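You operate a simulated robot arm through the tools that you are given. There is no shell and no other tool.

The job below is to be done with a simulated robot arm. You get a single attempt, and the scene is never put back.

JOB
Get the dock's table lamp shining with the dimmer at 100.
Fine: shut the guard and plug into the dimmer before you switch on.

Only the result counts: the job must be done as asked and must still hold three seconds after the hand-in. Knocking over, shifting, dropping, spilling or breaking anything else fails it.

ROBOT AND FRAMES
A 7-joint arm with a two-finger parallel gripper, fixed in place. Base frame: the origin is on the floor under the middle of its stand, x ahead of it, y to its left, z up. Readings come in m, rad, newtons and seconds.
With the tool pointing down near the work surface it reaches from about 0.52 to 0.96 m from the base axis. Its first joint turns from -2.897 to 2.897 rad. Payload 3.91 kg.
The tool frame sits at the grasp point between the pads (the TCP): z along the fingers, y along the line on which they close. The tips reach 0.03 m beyond it. Largest opening 0.11 m; finger width 0.02, thickness 0.01; the body of the gripper, 0.048 by 0.112 m, starts 0.055 m behind the TCP.
Orientation is that of the tool frame in the base frame, as a unit quaternion [x, y, z, w]. With the fingers straight down and closing along the base's y, the tool's x points along the base's -x, its y along +y and its z along -z.

CONTROLS
- The arm moves only by the tool play_rows. Its arguments are lists of equal length, an entry for each row: "delta_pos": the shift along the tool's x, y, z in m, a list of three; "rot": the turn, a rotation vector about the tool's x, y, z in rad, a list of three. In form: {"delta_pos": [[tx, ty, tz], ...], "rot": [[wx, wy, wz], ...]}. A call has 1 to 20 rows; each row is the pose to reach, as a shift and turn from the pose commanded when the call began, along the tool's axes at that moment. "claw" is the gripper command, from -1 (shut) to 1 (fully open), values between in proportion, set as the call begins (left out, the last holds). A row lasts 0.2 s, in which the tool goes at most 0.05 m and 0.15 rad; a call with a longer step from one row to the next is refused whole, and so is a gripper value outside its range. Where a pose cannot be reached the arm comes as near as it can. A force on the tool above 40 N (or 10 N above the force at the start of the call, whichever is more), or a blocked arm, ends the call early, and 0.2 s more pass. The fingers move at their own pace (about 0.072 m/s each) and stop on an object; they squeeze with about 36 N. The grip force told is the motor's: it shows also when the fingers shut on nothing. Time passes only in rows, and 0.2 s behind the last, so rows that repeat a pose let the fingers close. It gives the time, the measured TCP pose, the force on the tool (base axes), the opening and the grip force at its end, in the units of the frame above (readings bear some noise), with the torque about the TCP (base axes, N m) and any sound that the robot's microphone picked up.
- Cameras (640 x 400 px; columns grow to the right, rows downward): "scene" is fixed at [0.0493, -0.4997, 1.6295]; the picture's right is [0.12, -0.99, 0.00], its down [-0.88, -0.11, -0.46] and it looks along [0.45, 0.05, -0.89] (base axes); focal length 342 px, centre (320, 200). "wrist" rides on the gripper at [0.072, 0.017, -0.103] in the tool frame; the picture's right is [-0.23, 0.97, 0.00], its down [-0.76, -0.18, -0.62] and it looks along [-0.61, -0.14, 0.78] (tool axes); focal length 222 px, centre (320, 200). There is no depth. A picture from a camera that has moved, and an enlarged one, comes with that camera's place and axes in the base frame and with its lens.
- capture(camera): a new picture of that camera. The clock stands still meanwhile.
- move_column(by): slides the trunk up (or, below 0, down) by that many m; the arm rides with it, the base frame stays. It gives what a move gives, with no picture.
- inspect(camera, box): a new picture of the part [left, top, right, bottom] of that camera's present view, enlarged. The clock stands still meanwhile.
- job_done(): hands the job in; it is judged then, once.

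Places have to be worked out from the pictures, the camera data and where the tool is seen. Open the gripper and draw the arm clear of the work before you hand the job in, unless the task says otherwise.

The tools are called after ">>>" as a command line: name --argument value ..., lists and objects as JSON in quotes. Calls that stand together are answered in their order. play_rows: Moves the arm, as the interface text tells. Its arguments: {"type":"object","properties":{"delta_pos":{"type":"array","items":{"type":"array","items":{"type":"number"}}},"rot":{"type":"array","items":{"type":"array","items":{"type":"number"}}},"claw":{"type":"number"}},"required":["delta_pos","rot"]} The other tools are called the same way: move_column (by) moves the trunk up or down; capture (camera) takes a picture; inspect (camera, box) takes an enlarged picture of a part of a camera's view; job_done () hands the job in.

At the start:

```text
t: 0.0
position: [0.1294, -0.3065, 1.2255]
orientation: [0.0, 1.0, 0.001, 0.0]
contact_force: [-1.2, 0.2, -0.1]
ft_torque: [0.01, 0.02, 0.0]
grip_width: 0.11
gripper_force: 0.0
trunk travel left (down, up): [-0.6, 0.082]
```

scene: 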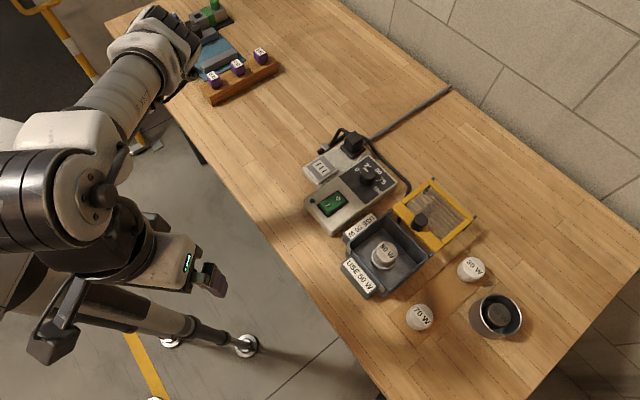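
wrist: 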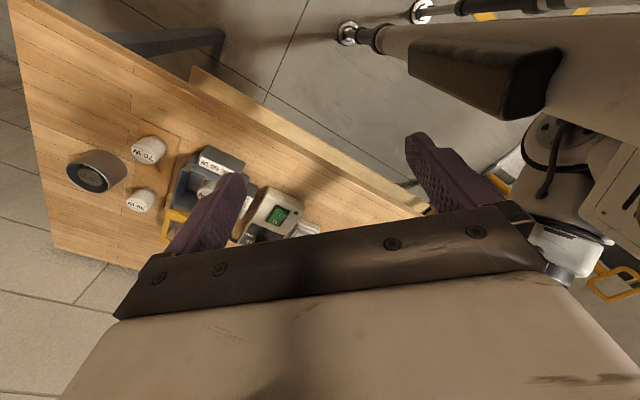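

The overview shows a dimmer with a dial and plug, a dock with a guard and bulbs labelled 50/70/30 W or similar. I'll enlarge the scene to read the labels.

>>> inspect --camera "scene" --box '[290, 120, 420, 240]'

>>> inspect --camera "scene" --box '[330, 170, 490, 310]'

>>> inspect --camera "scene" --box '[390, 230, 550, 350]'

>>> inspect --camera "scene" --box '[150, 0, 300, 120]'

```text
3.33 times, centred on (355, 180) of scene
camera zoom: at [0.0493, -0.4997, 1.6295], right [0.12, -0.99, 0.0], down [-0.88, -0.11, -0.46], along [0.45, 0.05, -0.89], focal length 1138 px, centre (203, 267)
```

zoom: 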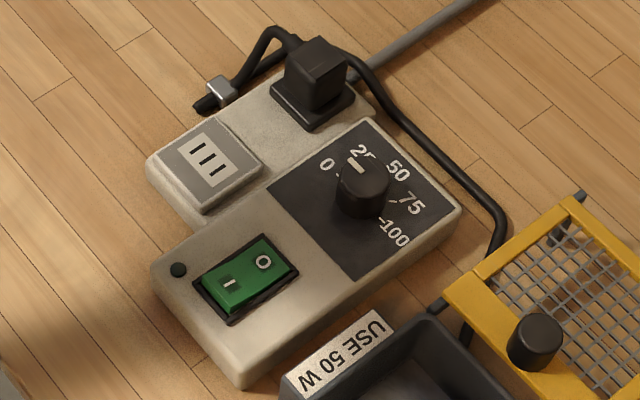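

```text
2.86 times, centred on (410, 240) of scene
camera zoom: at [0.0493, -0.4997, 1.6295], right [0.12, -0.99, 0.0], down [-0.88, -0.11, -0.46], along [0.45, 0.05, -0.89], focal length 976 px, centre (63, 86)
```

zoom: 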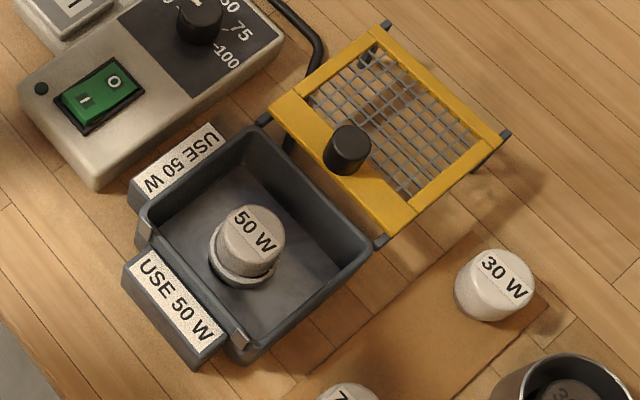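

```text
3.33 times, centred on (470, 290) of scene
camera zoom: at [0.0493, -0.4997, 1.6295], right [0.12, -0.99, 0.0], down [-0.88, -0.11, -0.46], along [0.45, 0.05, -0.89], focal length 1138 px, centre (-180, -100)
```

zoom: 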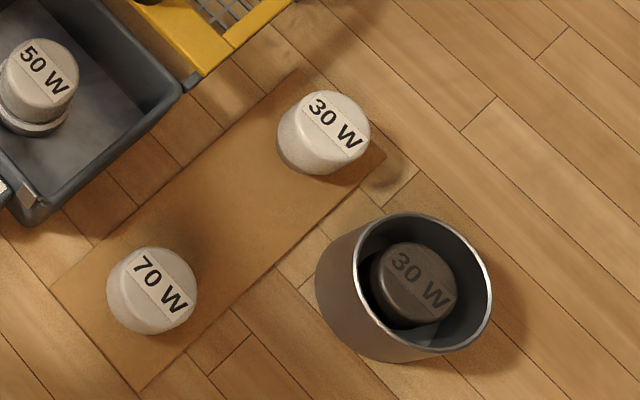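

```text
3.33 times, centred on (225, 60) of scene
camera zoom: at [0.0493, -0.4997, 1.6295], right [0.12, -0.99, 0.0], down [-0.88, -0.11, -0.46], along [0.45, 0.05, -0.89], focal length 1138 px, centre (637, 667)
```

zoom: 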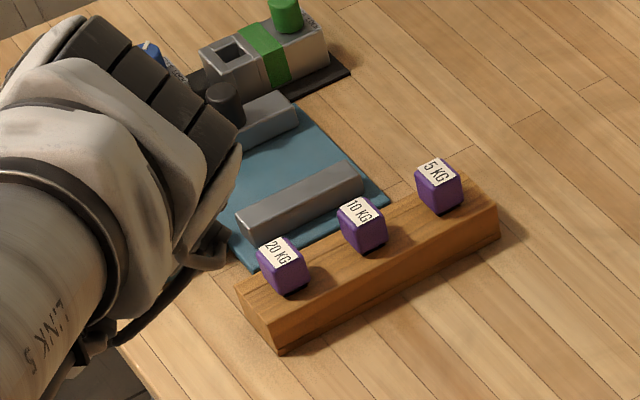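

The dock already holds a 50 W bulb and asks for 50 W; the yellow mesh guard is open, the black plug sits next to a "|||" socket tile and the dial points near 0–25. I'll zoom with the wrist camera for a second line of sight.

>>> inspect --camera "wrist" --box '[150, 130, 330, 250]'

>>> inspect --camera "scene" --box '[300, 125, 360, 175]'

>>> inspect --camera "scene" --box '[350, 225, 430, 280]'

```text
3.33 times, centred on (240, 190) of wrist
camera zoom: at [0.0577, -0.2899, 1.3291], right [0.23, 0.97, 0.0], down [0.76, -0.18, 0.62], along [0.61, -0.14, -0.78], focal length 740 px, centre (587, 233)
```

zoom: 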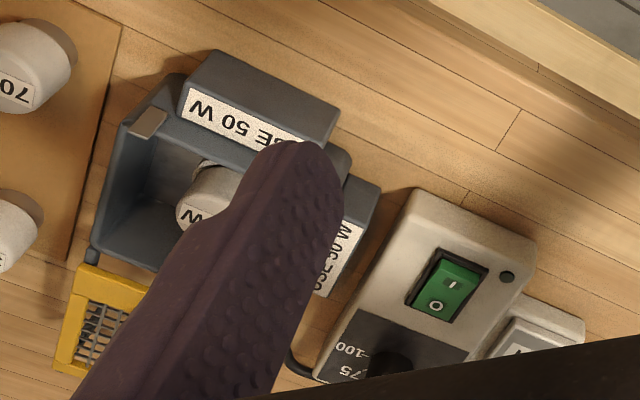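

```text
8.00 times, centred on (330, 150) of scene
camera zoom: at [0.0493, -0.4997, 1.6295], right [0.12, -0.99, 0.0], down [-0.88, -0.11, -0.46], along [0.45, 0.05, -0.89], focal length 2732 px, centre (240, 600)
```

zoom: 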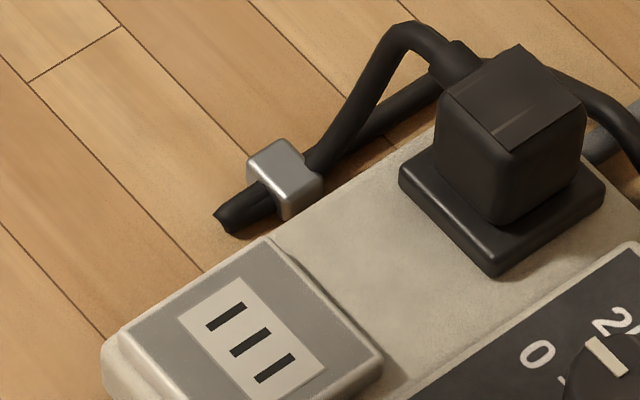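

```text
7.27 times, centred on (390, 252) of scene
camera zoom: at [0.0493, -0.4997, 1.6295], right [0.12, -0.99, 0.0], down [-0.88, -0.11, -0.46], along [0.45, 0.05, -0.89], focal length 2484 px, centre (-189, -182)
```

zoom: 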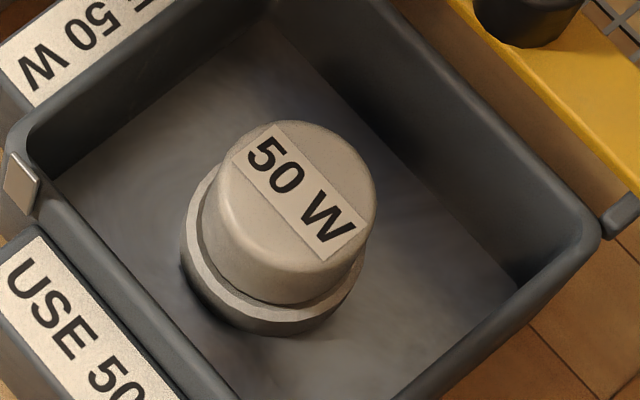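

The 50 W bulb appears seated in its ring. I'll slide the tool towards the dock at the same height (well above everything) to get an unobstructed wrist view.

>>> play_rows --delta_pos '[[0.01, -0.04, 0], [0.02, -0.08, 0], [0.03, -0.12, 0], [0.04, -0.16, 0], [0.05, -0.2, 0]]' --rot '[[0, 0, 0], [0, 0, 0], [0, 0, 0], [0, 0, 0], [0, 0, 0]]'

>>> capture --camera "wrist"

>>> capture --camera "scene"

```text
t: 1.2
position: [0.0777, -0.5082, 1.2248]
orientation: [0.0, 1.0, 0.0, 0.0]
contact_force: [-0.6, 0.2, 0.9]
ft_torque: [-0.02, -0.02, 0.02]
grip_width: 0.1101
gripper_force: 0.0
trunk travel left (down, up): [-0.6, 0.082]
```

```text
taken
camera wrist: at [0.0064, -0.4906, 1.3284], right [0.23, 0.97, 0.0], down [0.76, -0.18, 0.62], along [0.61, -0.14, -0.78], focal length 222 px, centre (320, 200)
```

wrist: 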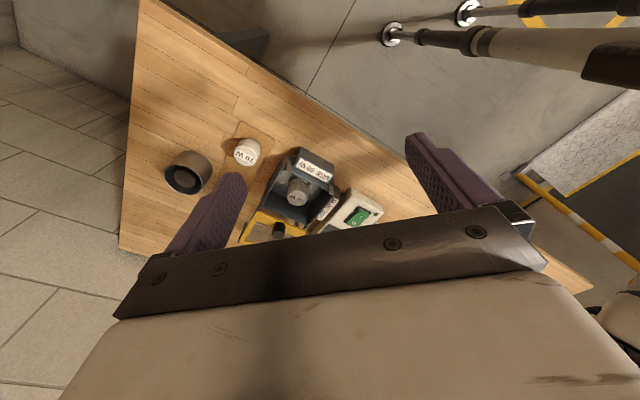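

```text
taken
```

scene: 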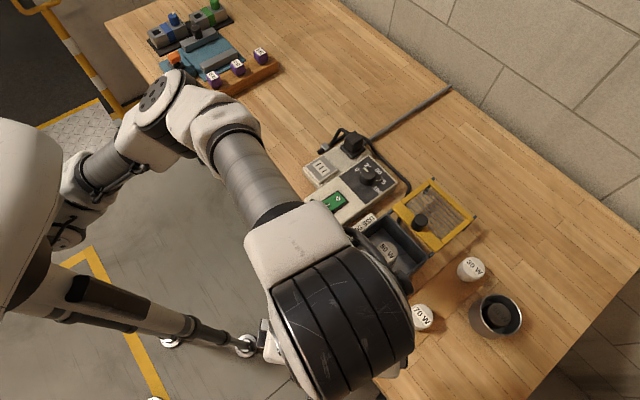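

Now the dock is between the fingers in view. I'll zoom into it.

>>> inspect --camera "wrist" --box '[240, 140, 400, 250]'

>>> inspect --camera "wrist" --box '[150, 120, 290, 210]'

```text
3.64 times, centred on (320, 195) of wrist
camera zoom: at [0.0064, -0.4906, 1.3284], right [0.23, 0.97, 0.0], down [0.76, -0.18, 0.62], along [0.61, -0.14, -0.78], focal length 808 px, centre (320, 218)
```

zoom: 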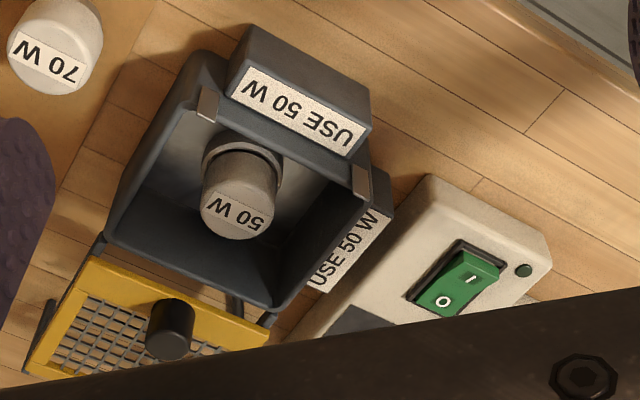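

```text
4.44 times, centred on (220, 165) of wrist
camera zoom: at [0.0064, -0.4906, 1.3284], right [0.23, 0.97, 0.0], down [0.76, -0.18, 0.62], along [0.61, -0.14, -0.78], focal length 987 px, centre (764, 356)
```

zoom: 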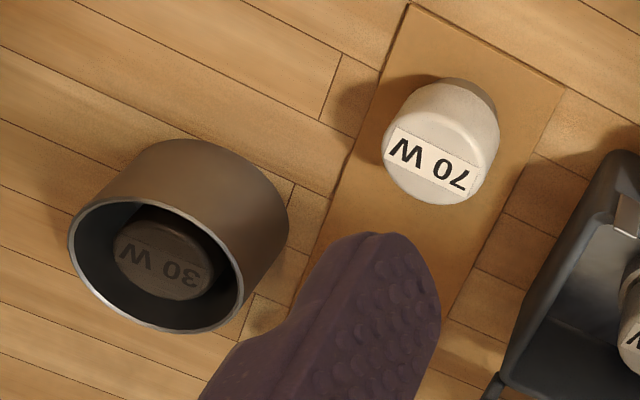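

Triangulating both views puts the table at z≈0.868, tray rim z≈0.927, guard knob top at about (0.365,-0.676,0.966) and the switch at (0.413,-0.489,0.909). I'll move 0.2 m ahead at the same height to view the dimmer, dial and plug closely.

>>> play_rows --delta_pos '[[-0.04, 0, 0], [-0.08, 0, 0], [-0.12, 0, 0], [-0.16, 0, 0], [-0.2, 0, 0], [-0.22, 0, 0]]' --rot '[[0, 0, 0], [0, 0, 0], [0, 0, 0], [0, 0, 0], [0, 0, 0], [0, 0, 0]]'

>>> capture --camera "wrist"

>>> inspect --camera "wrist" --box '[230, 110, 430, 210]'

```text
t: 2.6
position: [0.3018, -0.5084, 1.2261]
orientation: [0.0, 1.0, 0.0, 0.0]
contact_force: [0.0, 0.3, -0.7]
ft_torque: [-0.01, 0.01, 0.01]
grip_width: 0.1102
gripper_force: 0.0
trunk travel left (down, up): [-0.6, 0.082]
```

```text
taken
camera wrist: at [0.2289, -0.4903, 1.3287], right [0.23, 0.97, 0.0], down [0.76, -0.18, 0.62], along [0.61, -0.14, -0.78], focal length 222 px, centre (320, 200)
```

wrist: 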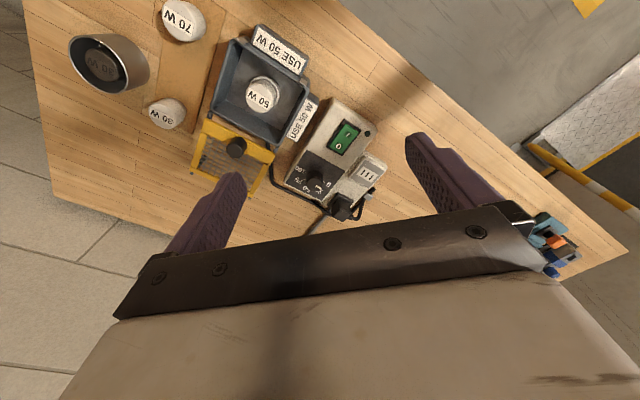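

```text
3.20 times, centred on (330, 160) of wrist
camera zoom: at [0.2289, -0.4903, 1.3287], right [0.23, 0.97, 0.0], down [0.76, -0.18, 0.62], along [0.61, -0.14, -0.78], focal length 711 px, centre (288, 328)
```

zoom: 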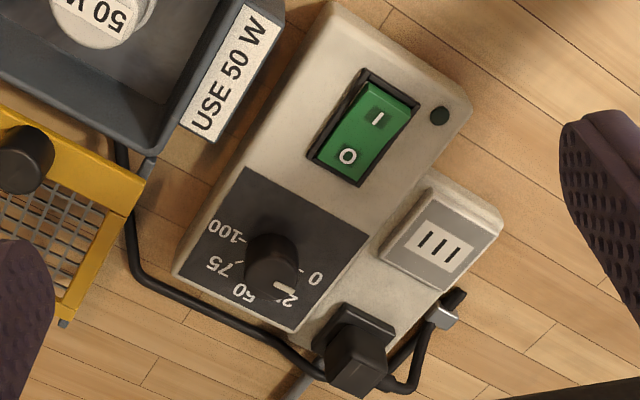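

>>> inspect --camera "wrist" --box '[300, 160, 400, 230]'

>>> inspect --camera "wrist" --box '[270, 110, 390, 210]'

>>> inspect --camera "wrist" --box '[180, 20, 320, 200]'

>>> inspect --camera "wrist" --box '[320, 110, 390, 160]'

```text
5.71 times, centred on (350, 195) of wrist
camera zoom: at [0.2289, -0.4903, 1.3287], right [0.23, 0.97, 0.0], down [0.76, -0.18, 0.62], along [0.61, -0.14, -0.78], focal length 1269 px, centre (149, 229)
```

zoom: 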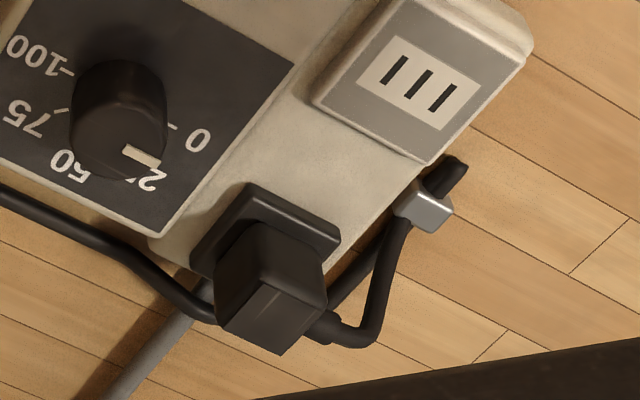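

```text
4.00 times, centred on (330, 160) of wrist
camera zoom: at [0.2289, -0.4903, 1.3287], right [0.23, 0.97, 0.0], down [0.76, -0.18, 0.62], along [0.61, -0.14, -0.78], focal length 888 px, centre (280, 360)
```

zoom: 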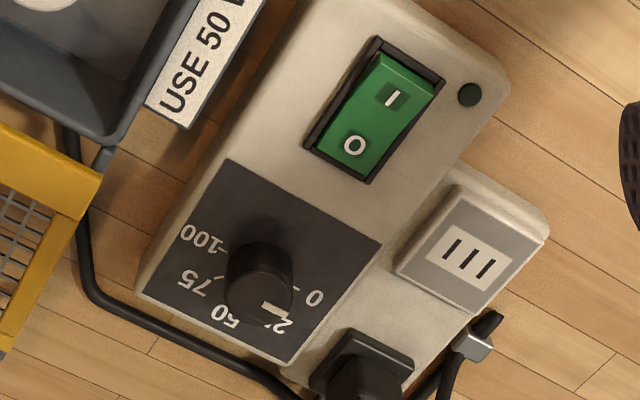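

```text
2.22 times, centred on (250, 110) of wrist
camera zoom: at [0.2289, -0.4903, 1.3287], right [0.23, 0.97, 0.0], down [0.76, -0.18, 0.62], along [0.61, -0.14, -0.78], focal length 494 px, centre (476, 400)
```

zoom: 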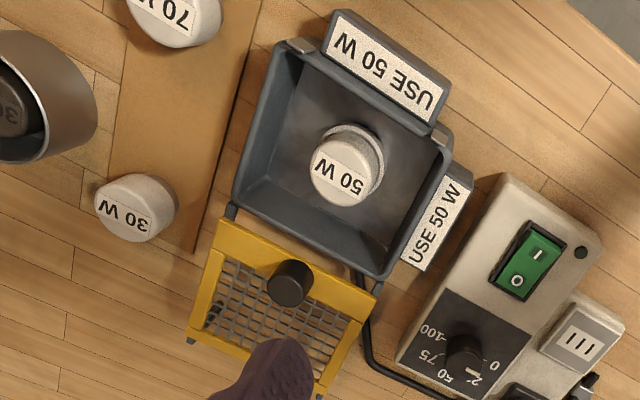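

```text
8.00 times, centred on (355, 135) of wrist
camera zoom: at [0.2289, -0.4903, 1.3287], right [0.23, 0.97, 0.0], down [0.76, -0.18, 0.62], along [0.61, -0.14, -0.78], focal length 1777 px, centre (40, 720)
```

zoom: 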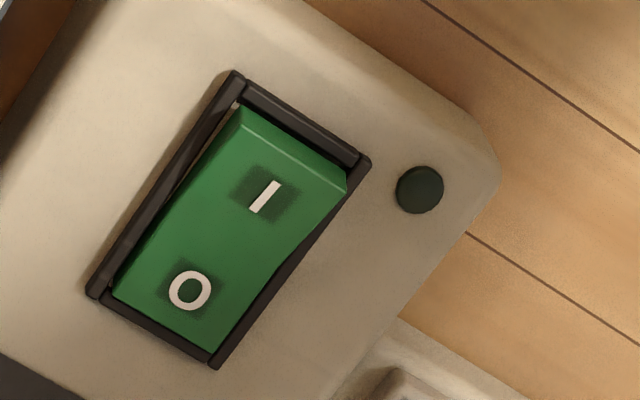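

The rocker shows the I side raised (off), the dial sits around 25 or below, and everything is aligned at about 45° to the base axes; the guard looks like a slider on two rails. I'll turn the tool −45° and go to the other side to view the guard and rails from the side.

>>> play_rows --delta_pos '[[0.012, -0.0335, 0.0095], [0.024, -0.067, 0.019], [0.036, -0.1005, 0.0285], [0.048, -0.134, 0.038], [0.06, -0.1675, 0.0475], [0.072, -0.201, 0.057], [0.084, -0.2345, 0.0665], [0.096, -0.268, 0.076]]' --rot '[[0, 0, -0.098], [0, 0, -0.196], [0, 0, -0.2945], [0, 0, -0.3927], [0, 0, -0.491], [0, 0, -0.589], [0, 0, -0.687], [0, 0, -0.7854]]'

>>> capture --camera "wrist"

>>> inspect --camera "wrist" --box '[220, 90, 420, 215]'

```text
t: 4.4
position: [0.2231, -0.6654, 1.1288]
orientation: [-0.367, 0.93, -0.001, 0.0]
contact_force: [0.6, 0.1, 0.1]
ft_torque: [0.02, 0.01, 0.0]
grip_width: 0.1102
gripper_force: 0.1
out of reach, approached as far as the arm can: row 5, 6, 7, 8
trunk travel left (down, up): [-0.6, 0.082]
```

```text
taken
camera wrist: at [0.1588, -0.702, 1.2332], right [-0.5, 0.87, 0.0], down [0.68, 0.39, 0.62], along [0.54, 0.31, -0.78], focal length 222 px, centre (320, 200)
```

wrist: 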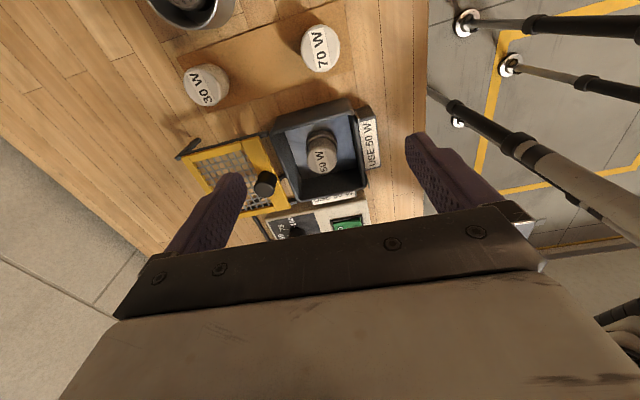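

```text
3.20 times, centred on (320, 152) of wrist
camera zoom: at [0.1588, -0.702, 1.2332], right [-0.5, 0.87, 0.0], down [0.68, 0.39, 0.62], along [0.54, 0.31, -0.78], focal length 711 px, centre (320, 352)
```

zoom: 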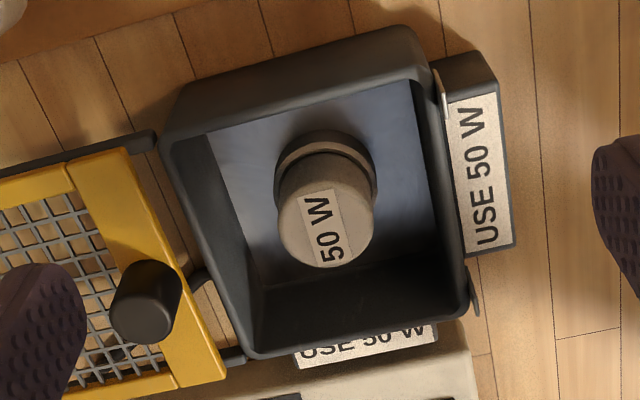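

The view confirms the slider: rails run from the tray's far corners alongside the guard, stops on the near edge, knob top around (0.365,-0.677,0.966). The last move was reach-limited, so I'll make a small test move to learn where the commanded pose now is.

>>> play_rows --delta_pos '[[-0.03, 0, 0]]' --rot '[[0, 0, 0]]'

```text
t: 4.8
position: [0.2432, -0.6425, 1.1304]
orientation: [-0.381, 0.924, 0.0, 0.0]
contact_force: [0.8, -0.6, 0.1]
ft_torque: [0.0, 0.0, 0.01]
grip_width: 0.1096
gripper_force: 0.1
trunk travel left (down, up): [-0.6, 0.082]
```

The commanded pose follows the reached pose, good. Next I go down to z≈1.04 and over to above the guard knob with the gripper part open (~0.07 m).

>>> play_rows --delta_pos '[[0, 0, 0.045], [0, 0, 0.09], [-0.0156, -0.0276, 0.09], [-0.0312, -0.0552, 0.09], [-0.0467, -0.0828, 0.09], [-0.0623, -0.1104, 0.09], [-0.0623, -0.1104, 0.09]]' --rot '[[0, 0, 0], [0, 0, 0], [0, 0, 0], [0, 0, 0], [0, 0, 0], [0, 0, 0], [0, 0, 0]]' --claw 0.27

>>> capture --camera "wrist"

>>> inspect --camera "wrist" --box '[220, 90, 420, 215]'

>>> capture --camera "scene"

```text
t: 6.4
position: [0.3631, -0.6771, 1.0403]
orientation: [-0.382, 0.924, -0.001, 0.0]
contact_force: [-0.7, -0.3, 0.1]
ft_torque: [0.01, -0.03, 0.0]
grip_width: 0.07
gripper_force: 0.0
trunk travel left (down, up): [-0.6, 0.082]
```

```text
taken
camera wrist: at [0.3004, -0.7158, 1.1439], right [-0.53, 0.85, 0.0], down [0.66, 0.41, 0.62], along [0.53, 0.33, -0.78], focal length 222 px, centre (320, 200)
```

wrist: 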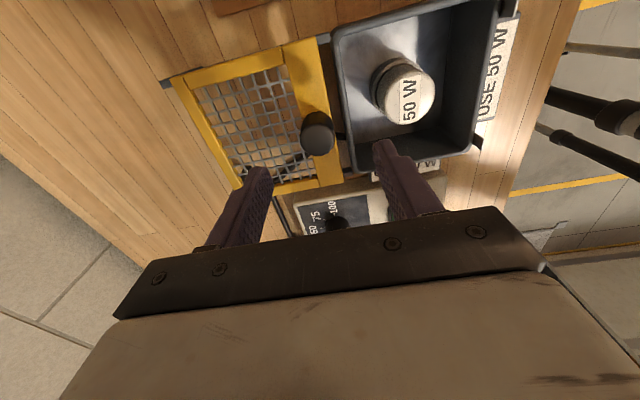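

```text
3.20 times, centred on (320, 152) of wrist
camera zoom: at [0.3004, -0.7158, 1.1439], right [-0.53, 0.85, 0.0], down [0.66, 0.41, 0.62], along [0.53, 0.33, -0.78], focal length 711 px, centre (320, 352)
```

zoom: 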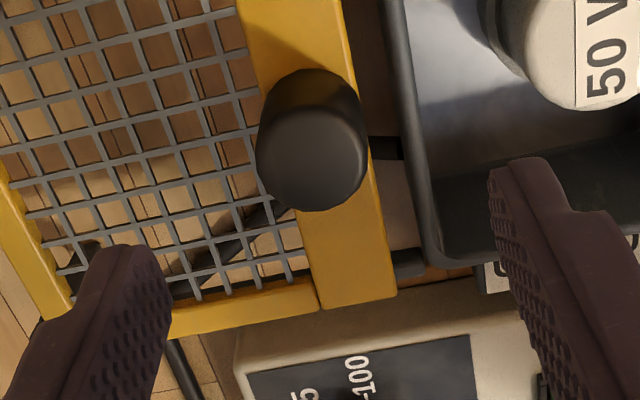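

```text
taken
```

scene: 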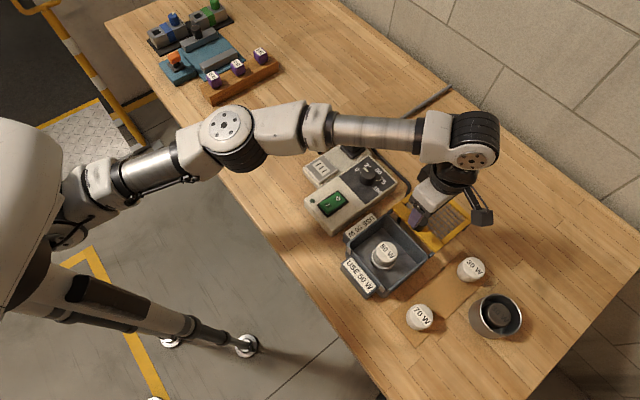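

The knob lies nearly on the tool axis (within ~2 mm), guard surface around z≈0.94. I'll lower so the tips reach about z 0.946, then check.

>>> play_rows --delta_pos '[[-0.002, -0.002, 0.025], [-0.002, -0.002, 0.045], [-0.002, -0.002, 0.056], [-0.002, -0.002, 0.064], [-0.002, -0.002, 0.064]]' --rot '[[0, 0, 0], [0, 0, 0], [0, 0, 0], [0, 0, 0], [0, 0, 0]]'

>>> capture --camera "wrist"

>>> inspect --camera "scene" --box '[380, 160, 500, 260]'

```text
t: 7.6
position: [0.3655, -0.6766, 0.9759]
orientation: [-0.383, 0.924, 0.0, 0.0]
contact_force: [-0.4, 0.0, 0.2]
ft_torque: [0.03, 0.02, -0.02]
grip_width: 0.0698
gripper_force: 0.0
trunk travel left (down, up): [-0.6, 0.082]
```

```text
taken
camera wrist: at [0.3029, -0.7158, 1.08], right [-0.53, 0.85, 0.0], down [0.66, 0.41, 0.62], along [0.53, 0.33, -0.78], focal length 222 px, centre (320, 200)
```

wrist: 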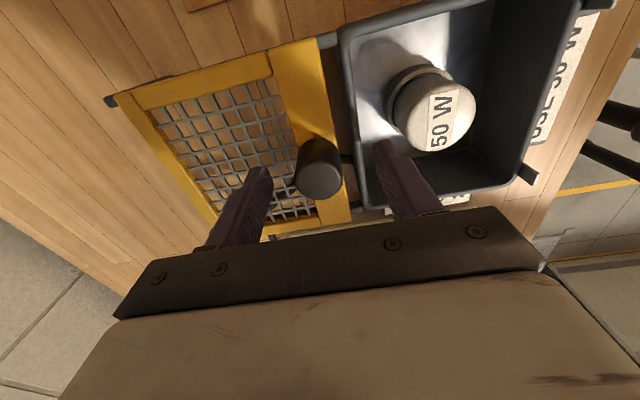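

```text
4.00 times, centred on (440, 210) of scene
camera zoom: at [0.0493, -0.4997, 1.6295], right [0.12, -0.99, 0.0], down [-0.88, -0.11, -0.46], along [0.45, 0.05, -0.89], focal length 1366 px, centre (-160, 160)
```

zoom: 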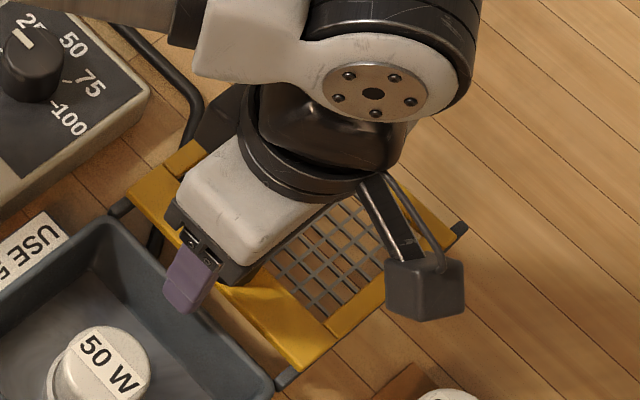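

The knob is centred between the fingers. Closing the gripper on it.

>>> play_rows --delta_pos '[[0, 0, 0], [0, 0, 0], [0, 0, 0], [0, 0, 0], [0, 0, 0]]' --rot '[[0, 0, 0], [0, 0, 0], [0, 0, 0], [0, 0, 0], [0, 0, 0]]' --claw -1

>>> capture --camera "wrist"

```text
t: 8.8
position: [0.3658, -0.6767, 0.9754]
orientation: [-0.383, 0.924, -0.001, 0.0]
contact_force: [-0.2, 0.2, -0.6]
ft_torque: [0.02, 0.0, -0.03]
grip_width: 0.0288
gripper_force: 45.9
trunk travel left (down, up): [-0.6, 0.082]
```

```text
taken
camera wrist: at [0.3028, -0.7158, 1.0801], right [-0.53, 0.85, 0.0], down [0.66, 0.41, 0.62], along [0.53, 0.33, -0.78], focal length 222 px, centre (320, 200)
```

wrist: 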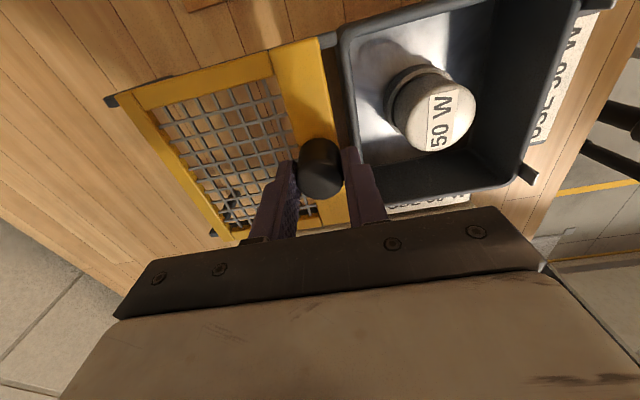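

Firm grip (0.029 m wide knob). I'll slide along tool +y (toward the tray's near edge) 0.06 m gently and watch the force.

>>> play_rows --delta_pos '[[0, 0.01, 0], [0, 0.02, 0], [0, 0.03, 0], [0, 0.04, 0], [0, 0.05, 0], [0, 0.06, 0]]' --rot '[[0, 0, 0], [0, 0, 0], [0, 0, 0], [0, 0, 0], [0, 0, 0], [0, 0, 0]]'

>>> capture --camera "wrist"

>>> capture --camera "scene"

```text
t: 10.2
position: [0.3231, -0.6328, 0.977]
orientation: [-0.382, 0.924, 0.0, 0.0]
contact_force: [1.9, -0.1, 1.5]
ft_torque: [0.25, -0.47, 0.02]
grip_width: 0.0291
gripper_force: 45.1
trunk travel left (down, up): [-0.6, 0.082]
```

```text
taken
camera wrist: at [0.2601, -0.6731, 1.0801], right [-0.53, 0.85, 0.0], down [0.66, 0.41, 0.62], along [0.53, 0.33, -0.78], focal length 222 px, centre (320, 200)
```

wrist: 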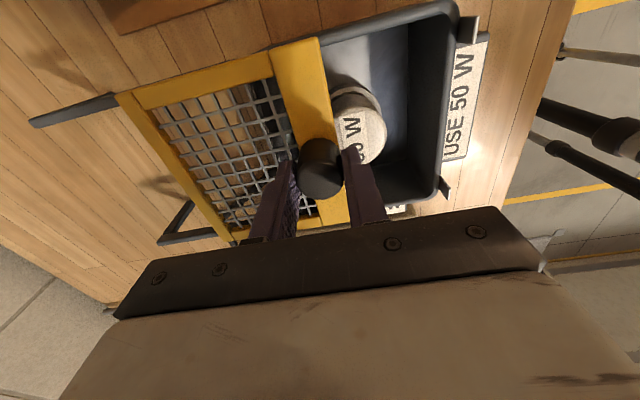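

```text
taken
```

scene: 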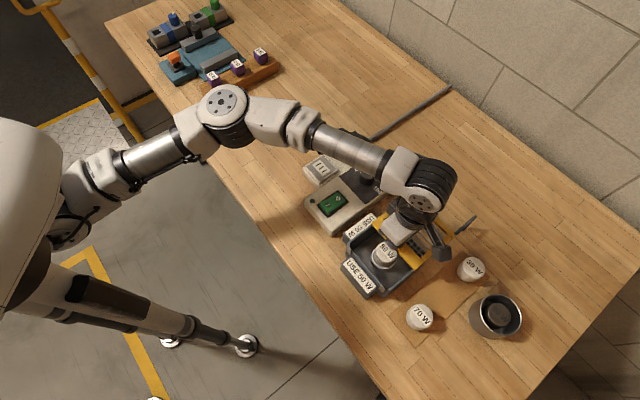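

The guard slides freely. Continuing 0.06 m more in small steps.

>>> play_rows --delta_pos '[[0, 0.01, 0], [0, 0.02, 0], [0, 0.03, 0], [0, 0.04, 0], [0, 0.05, 0], [0, 0.057, 0]]' --rot '[[0, 0, 0], [0, 0, 0], [0, 0, 0], [0, 0, 0], [0, 0, 0], [0, 0, 0]]'

>>> capture --camera "wrist"

>>> inspect --camera "wrist" --box '[260, 20, 460, 200]'

```text
t: 11.6
position: [0.2834, -0.5939, 0.9774]
orientation: [-0.383, 0.924, 0.0, 0.0]
contact_force: [3.2, 3.0, -2.1]
ft_torque: [0.15, -0.33, -0.07]
grip_width: 0.0288
gripper_force: 45.2
trunk travel left (down, up): [-0.6, 0.082]
```

```text
taken
camera wrist: at [0.2201, -0.633, 1.0801], right [-0.53, 0.85, 0.0], down [0.66, 0.41, 0.62], along [0.53, 0.33, -0.78], focal length 222 px, centre (320, 200)
```

wrist: 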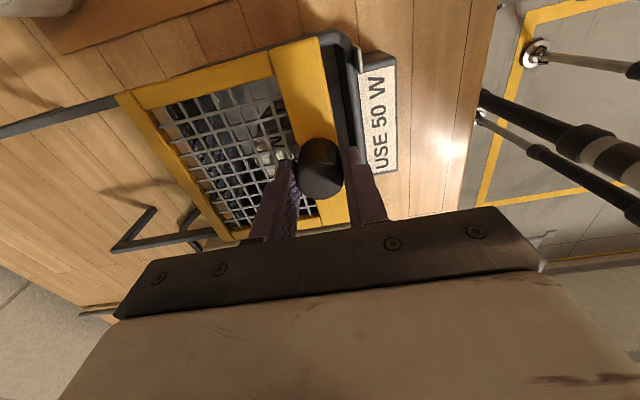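

```text
2.22 times, centred on (360, 110) of wrist
camera zoom: at [0.2201, -0.633, 1.0801], right [-0.53, 0.85, 0.0], down [0.66, 0.41, 0.62], along [0.53, 0.33, -0.78], focal length 494 px, centre (231, 400)
```

zoom: 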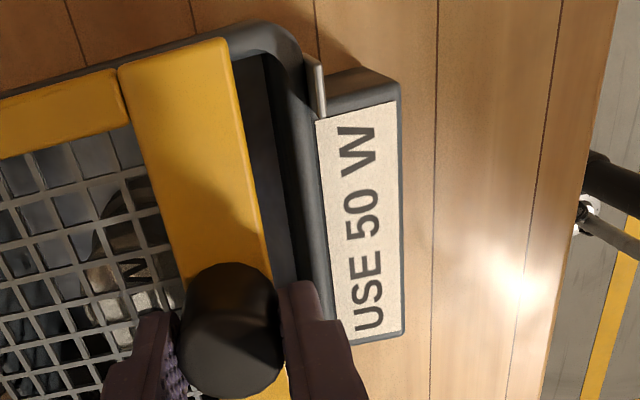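

About 2 cm gap remains to the upright stop plates on the near edge. I'll continue in 5 mm steps until contact.

>>> play_rows --delta_pos '[[0, 0.005, 0], [0, 0.01, 0], [0, 0.015, 0], [0, 0.018, 0], [0, 0.021, 0], [0, 0.023, 0]]' --rot '[[0, 0, 0], [0, 0, 0], [0, 0, 0], [0, 0, 0], [0, 0, 0], [0, 0, 0]]'

>>> inspect --camera "wrist" --box '[260, 20, 460, 200]'

```text
t: 13.0
position: [0.2694, -0.58, 0.9772]
orientation: [-0.385, 0.923, -0.002, 0.001]
contact_force: [15.9, -22.7, 5.9]
ft_torque: [-0.19, -0.93, -0.18]
grip_width: 0.0289
gripper_force: 45.4
trunk travel left (down, up): [-0.6, 0.082]
```

```text
2.22 times, centred on (360, 110) of wrist
camera zoom: at [0.2068, -0.6195, 1.0801], right [-0.53, 0.85, -0.01], down [0.66, 0.42, 0.62], along [0.53, 0.33, -0.78], focal length 494 px, centre (231, 400)
```

zoom: 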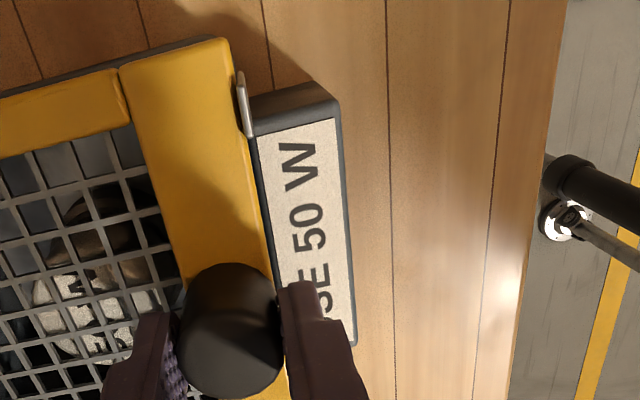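

The guard is against the stops (28 N reaction, travel 0.1365 m as predicted). I'll relax the push by 3 mm, then open.

>>> play_rows --delta_pos '[[0, -0.0035, 0], [0, -0.0035, 0]]' --rot '[[0, 0, 0], [0, 0, 0]]'

>>> play_rows --delta_pos '[[0, 0, 0], [0, 0, 0], [0, 0, 0], [0, 0, 0]]' --rot '[[0, 0, 0], [0, 0, 0], [0, 0, 0], [0, 0, 0]]' --claw 0.27

>>> inspect --camera "wrist" --box '[260, 20, 460, 200]'

```text
t: 13.6
position: [0.2706, -0.5806, 0.9765]
orientation: [-0.383, 0.924, -0.001, -0.001]
contact_force: [14.5, -11.9, 7.3]
ft_torque: [-0.8, 0.01, 0.03]
grip_width: 0.029
gripper_force: 45.0
trunk travel left (down, up): [-0.6, 0.082]
```

```text
t: 14.6
position: [0.2698, -0.5805, 0.9757]
orientation: [-0.383, 0.924, 0.001, -0.001]
contact_force: [0.5, 0.4, 0.2]
ft_torque: [-0.01, -0.04, 0.01]
grip_width: 0.07
gripper_force: 0.2
trunk travel left (down, up): [-0.6, 0.082]
```

```text
2.22 times, centred on (360, 110) of wrist
camera zoom: at [0.2061, -0.6193, 1.0799], right [-0.53, 0.85, 0.0], down [0.66, 0.41, 0.62], along [0.53, 0.33, -0.78], focal length 494 px, centre (231, 400)
```

zoom: 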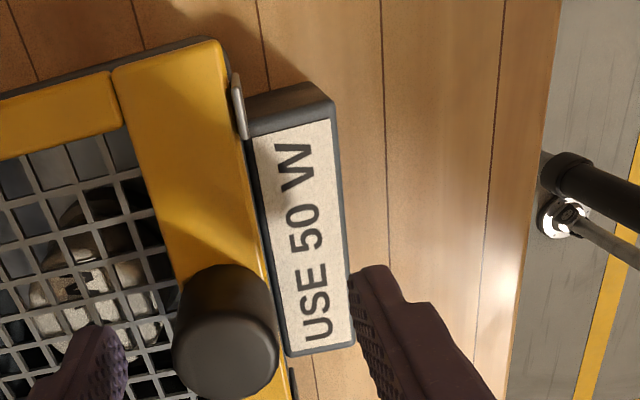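

The guard stays shut. I lift to z≈1.065 and travel over to above the plug near (0.572,-0.522).

>>> play_rows --delta_pos '[[0, 0, -0.045], [0, 0, -0.09], [-0.0364, -0.0246, -0.09], [-0.0729, -0.0492, -0.09], [-0.1093, -0.0738, -0.09], [-0.1457, -0.0984, -0.09], [-0.1821, -0.123, -0.09], [-0.2186, -0.1476, -0.09], [-0.255, -0.1722, -0.09], [-0.255, -0.1722, -0.09]]' --rot '[[0, 0, 0], [0, 0, 0], [0, 0, 0], [0, 0, 0], [0, 0, 0], [0, 0, 0], [0, 0, 0], [0, 0, 0], [0, 0, 0], [0, 0, 0]]'

>>> capture --camera "wrist"

>>> inspect --camera "wrist" --box '[230, 80, 430, 210]'

>>> capture --camera "scene"

```text
t: 16.8
position: [0.5715, -0.5227, 1.0659]
orientation: [-0.382, 0.924, 0.0, 0.0]
contact_force: [-0.3, 0.5, 0.0]
ft_torque: [0.01, 0.01, 0.0]
grip_width: 0.07
gripper_force: 0.0
trunk travel left (down, up): [-0.6, 0.082]
```

```text
taken
camera wrist: at [0.5087, -0.5609, 1.1708], right [-0.53, 0.85, 0.0], down [0.66, 0.41, 0.62], along [0.53, 0.33, -0.78], focal length 222 px, centre (320, 200)
```

wrist: 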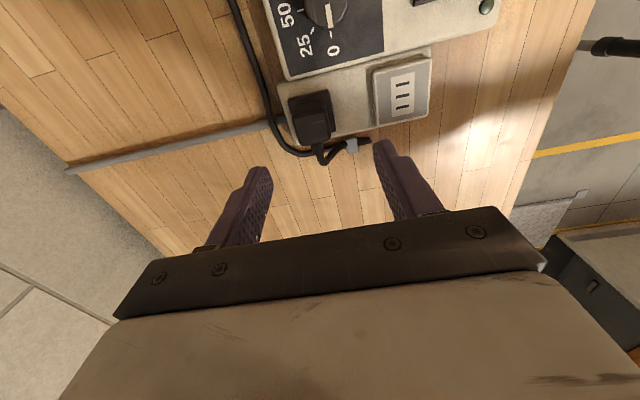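

```text
3.08 times, centred on (330, 145) of wrist
camera zoom: at [0.5087, -0.5609, 1.1708], right [-0.53, 0.85, 0.0], down [0.66, 0.41, 0.62], along [0.53, 0.33, -0.78], focal length 684 px, centre (289, 369)
```

zoom: 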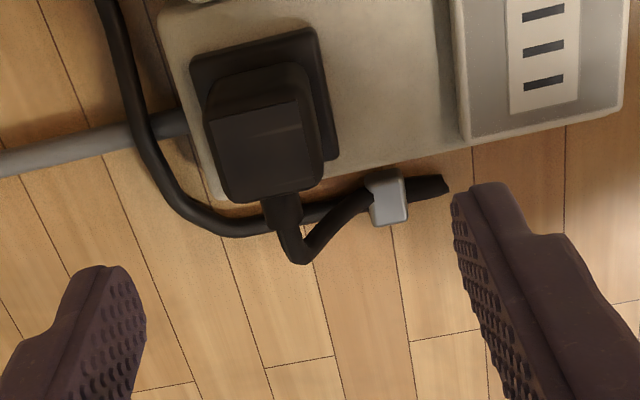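

```text
taken
```

scene: 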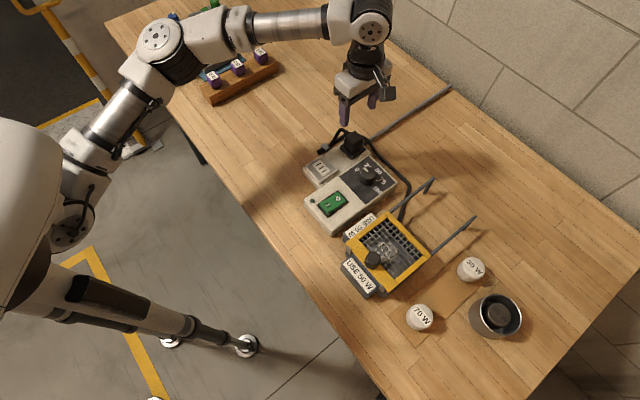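

The guard is fully shut in the scene view. Now I need the plug's exact place; I'll zoom in with both cameras.

>>> inspect --camera "wrist" --box '[275, 80, 355, 170]'

>>> inspect --camera "scene" --box '[330, 120, 375, 165]'

>>> inspect --camera "wrist" --box '[340, 50, 450, 160]'

>>> inspect --camera "scene" --box '[300, 150, 350, 190]'

```text
4.44 times, centred on (315, 125) of wrist
camera zoom: at [0.5087, -0.5609, 1.1708], right [-0.53, 0.85, 0.0], down [0.66, 0.41, 0.62], along [0.53, 0.33, -0.78], focal length 987 px, centre (342, 533)
```

zoom: 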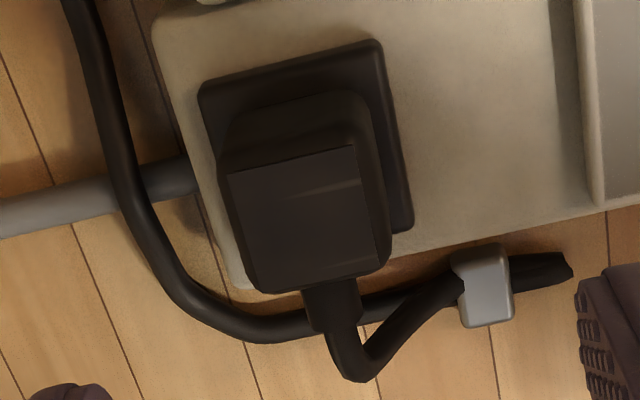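

```text
8.89 times, centred on (352, 142) of scene
camera zoom: at [0.0493, -0.4997, 1.6295], right [0.12, -0.99, 0.0], down [-0.88, -0.11, -0.46], along [0.45, 0.05, -0.89], focal length 3036 px, centre (31, 711)
```

zoom: 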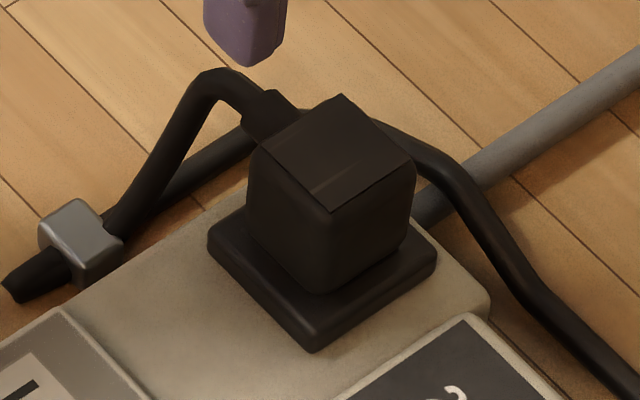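

```text
3.64 times, centred on (395, 105) of wrist
camera zoom: at [0.5087, -0.5609, 1.1708], right [-0.53, 0.85, 0.0], down [0.66, 0.41, 0.62], along [0.53, 0.33, -0.78], focal length 808 px, centre (47, 546)
```

zoom: 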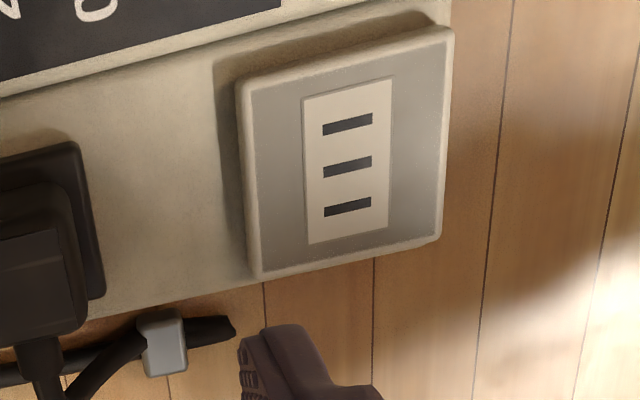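

```text
10.00 times, centred on (325, 170) of scene
camera zoom: at [0.0493, -0.4997, 1.6295], right [0.12, -0.99, 0.0], down [-0.88, -0.11, -0.46], along [0.45, 0.05, -0.89], focal length 3415 px, centre (270, 500)
```

zoom: 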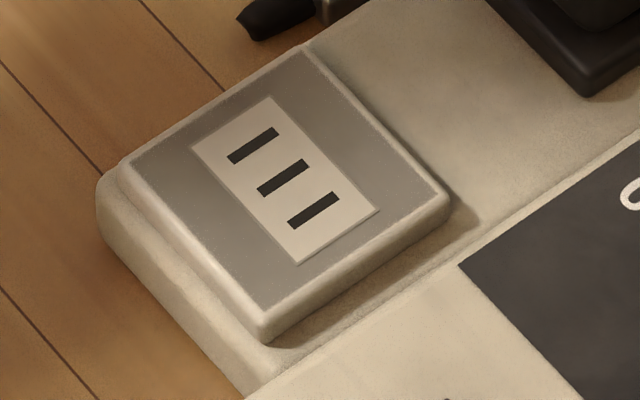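

From both views the plug top is at about (0.591,-0.521,0.931), 32 mm square, with the "|||" socket centre at about (0.5145,-0.446,0.894) – pure translation of ~0.107 m along −L. I centre over the plug, narrow the opening to 0.055 and lower part way.

>>> play_rows --delta_pos '[[-0.0075, -0.006, 0.0], [-0.015, -0.012, 0.02], [-0.015, -0.012, 0.05], [-0.015, -0.012, 0.08], [-0.015, -0.012, 0.08]]' --rot '[[0, 0, 0], [0, 0, 0], [0, 0, 0], [0, 0, 0], [0, 0, 0]]' --claw 0.05

>>> inspect --camera "wrist" --box '[230, 90, 430, 220]'

>>> inspect --camera "scene" --box '[310, 90, 410, 180]'

```text
t: 18.0
position: [0.5904, -0.5195, 0.9859]
orientation: [-0.383, 0.924, 0.0, -0.001]
contact_force: [0.4, 0.0, 1.2]
ft_torque: [-0.01, 0.0, 0.01]
grip_width: 0.058
gripper_force: 0.1
trunk travel left (down, up): [-0.6, 0.082]
```

```text
3.08 times, centred on (330, 155) of wrist
camera zoom: at [0.5273, -0.5587, 1.09], right [-0.53, 0.85, 0.0], down [0.66, 0.41, 0.62], along [0.53, 0.33, -0.78], focal length 684 px, centre (289, 338)
```

zoom: 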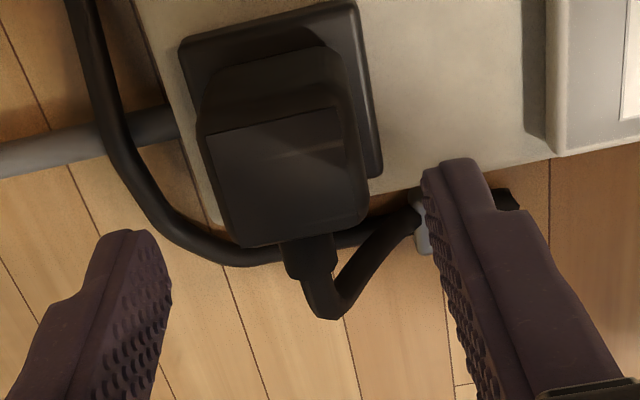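

```text
4.44 times, centred on (360, 135) of scene
camera zoom: at [0.0493, -0.4997, 1.6295], right [0.12, -0.99, 0.0], down [-0.88, -0.11, -0.46], along [0.45, 0.05, -0.89], focal length 1518 px, centre (142, 489)
```

zoom: 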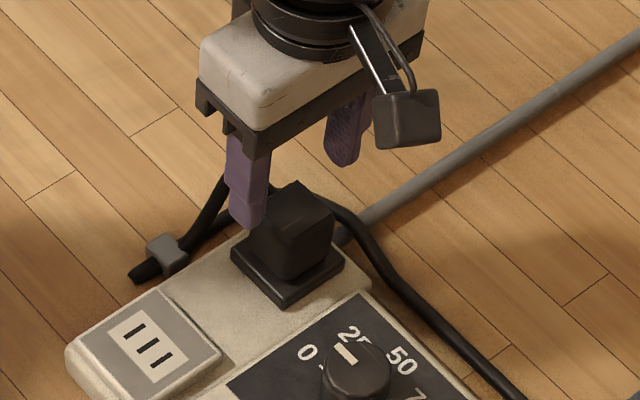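

The plug is centred to ~1.5 mm and square to the tool. Lower to TCP z≈0.932 so the tips stop just above the pad.

>>> play_rows --delta_pos '[[-0.0015, 0, 0.02], [-0.0015, 0, 0.036], [-0.0015, 0, 0.046], [-0.0015, 0, 0.054], [-0.0015, 0, 0.054]]' --rot '[[0, 0, 0], [0, 0, 0], [0, 0, 0], [0, 0, 0], [0, 0, 0]]'

>>> inspect --camera "scene" --box '[310, 90, 410, 180]'

>>> capture --camera "wrist"

```text
t: 19.2
position: [0.5916, -0.5185, 0.9315]
orientation: [-0.383, 0.924, 0.0, -0.001]
contact_force: [-0.4, -0.1, 0.3]
ft_torque: [0.03, 0.01, 0.01]
grip_width: 0.0579
gripper_force: 0.1
trunk travel left (down, up): [-0.6, 0.082]
```

```text
4.44 times, centred on (360, 135) of scene
camera zoom: at [0.0493, -0.4997, 1.6295], right [0.12, -0.99, 0.0], down [-0.88, -0.11, -0.46], along [0.45, 0.05, -0.89], focal length 1518 px, centre (142, 489)
```

zoom: 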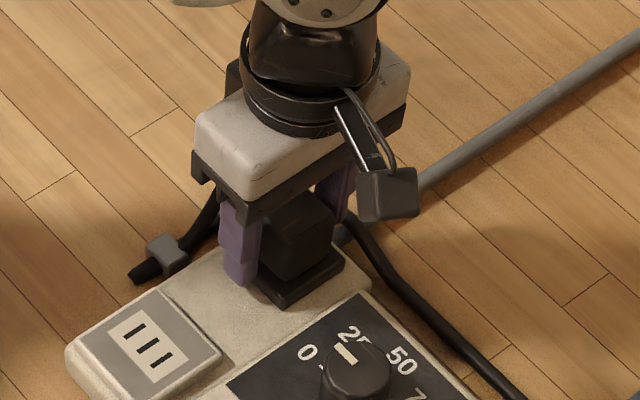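

```text
taken
camera wrist: at [0.528, -0.558, 1.0354], right [-0.53, 0.85, 0.0], down [0.66, 0.41, 0.62], along [0.53, 0.33, -0.78], focal length 222 px, centre (320, 200)
```

wrist: 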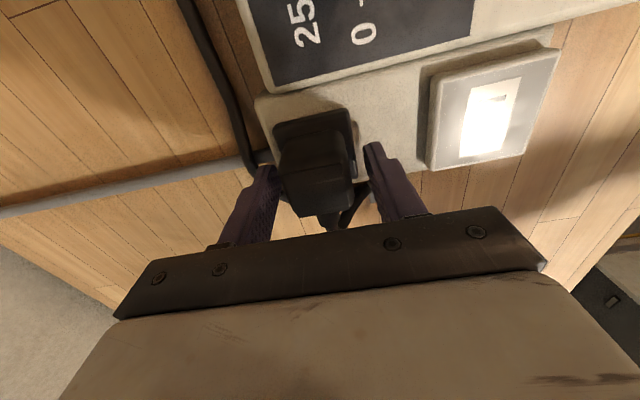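

Fingers are either side of the plug. Closing on it.

>>> play_rows --delta_pos '[[0, 0, 0], [0, 0, 0], [0, 0, 0], [0, 0, 0], [0, 0, 0]]' --rot '[[0, 0, 0], [0, 0, 0], [0, 0, 0], [0, 0, 0], [0, 0, 0]]' --claw -1

>>> capture --camera "wrist"

```text
t: 20.4
position: [0.591, -0.5184, 0.9312]
orientation: [-0.383, 0.924, 0.0, 0.0]
contact_force: [0.7, -2.4, -0.9]
ft_torque: [-0.07, -0.02, 0.04]
grip_width: 0.0376
gripper_force: 35.9
trunk travel left (down, up): [-0.6, 0.082]
```

```text
taken
camera wrist: at [0.5282, -0.5582, 1.0354], right [-0.53, 0.85, 0.0], down [0.66, 0.41, 0.62], along [0.53, 0.33, -0.78], focal length 222 px, centre (320, 200)
```

wrist: 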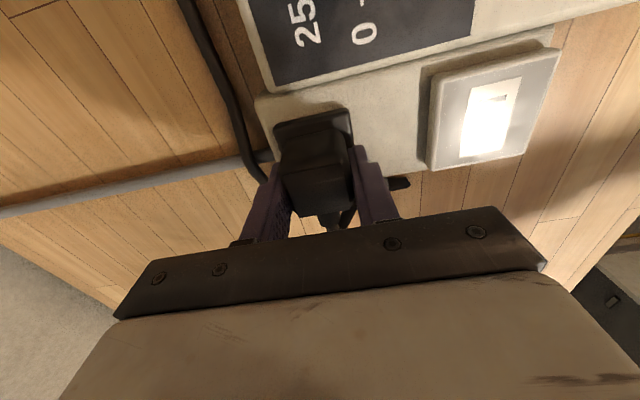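

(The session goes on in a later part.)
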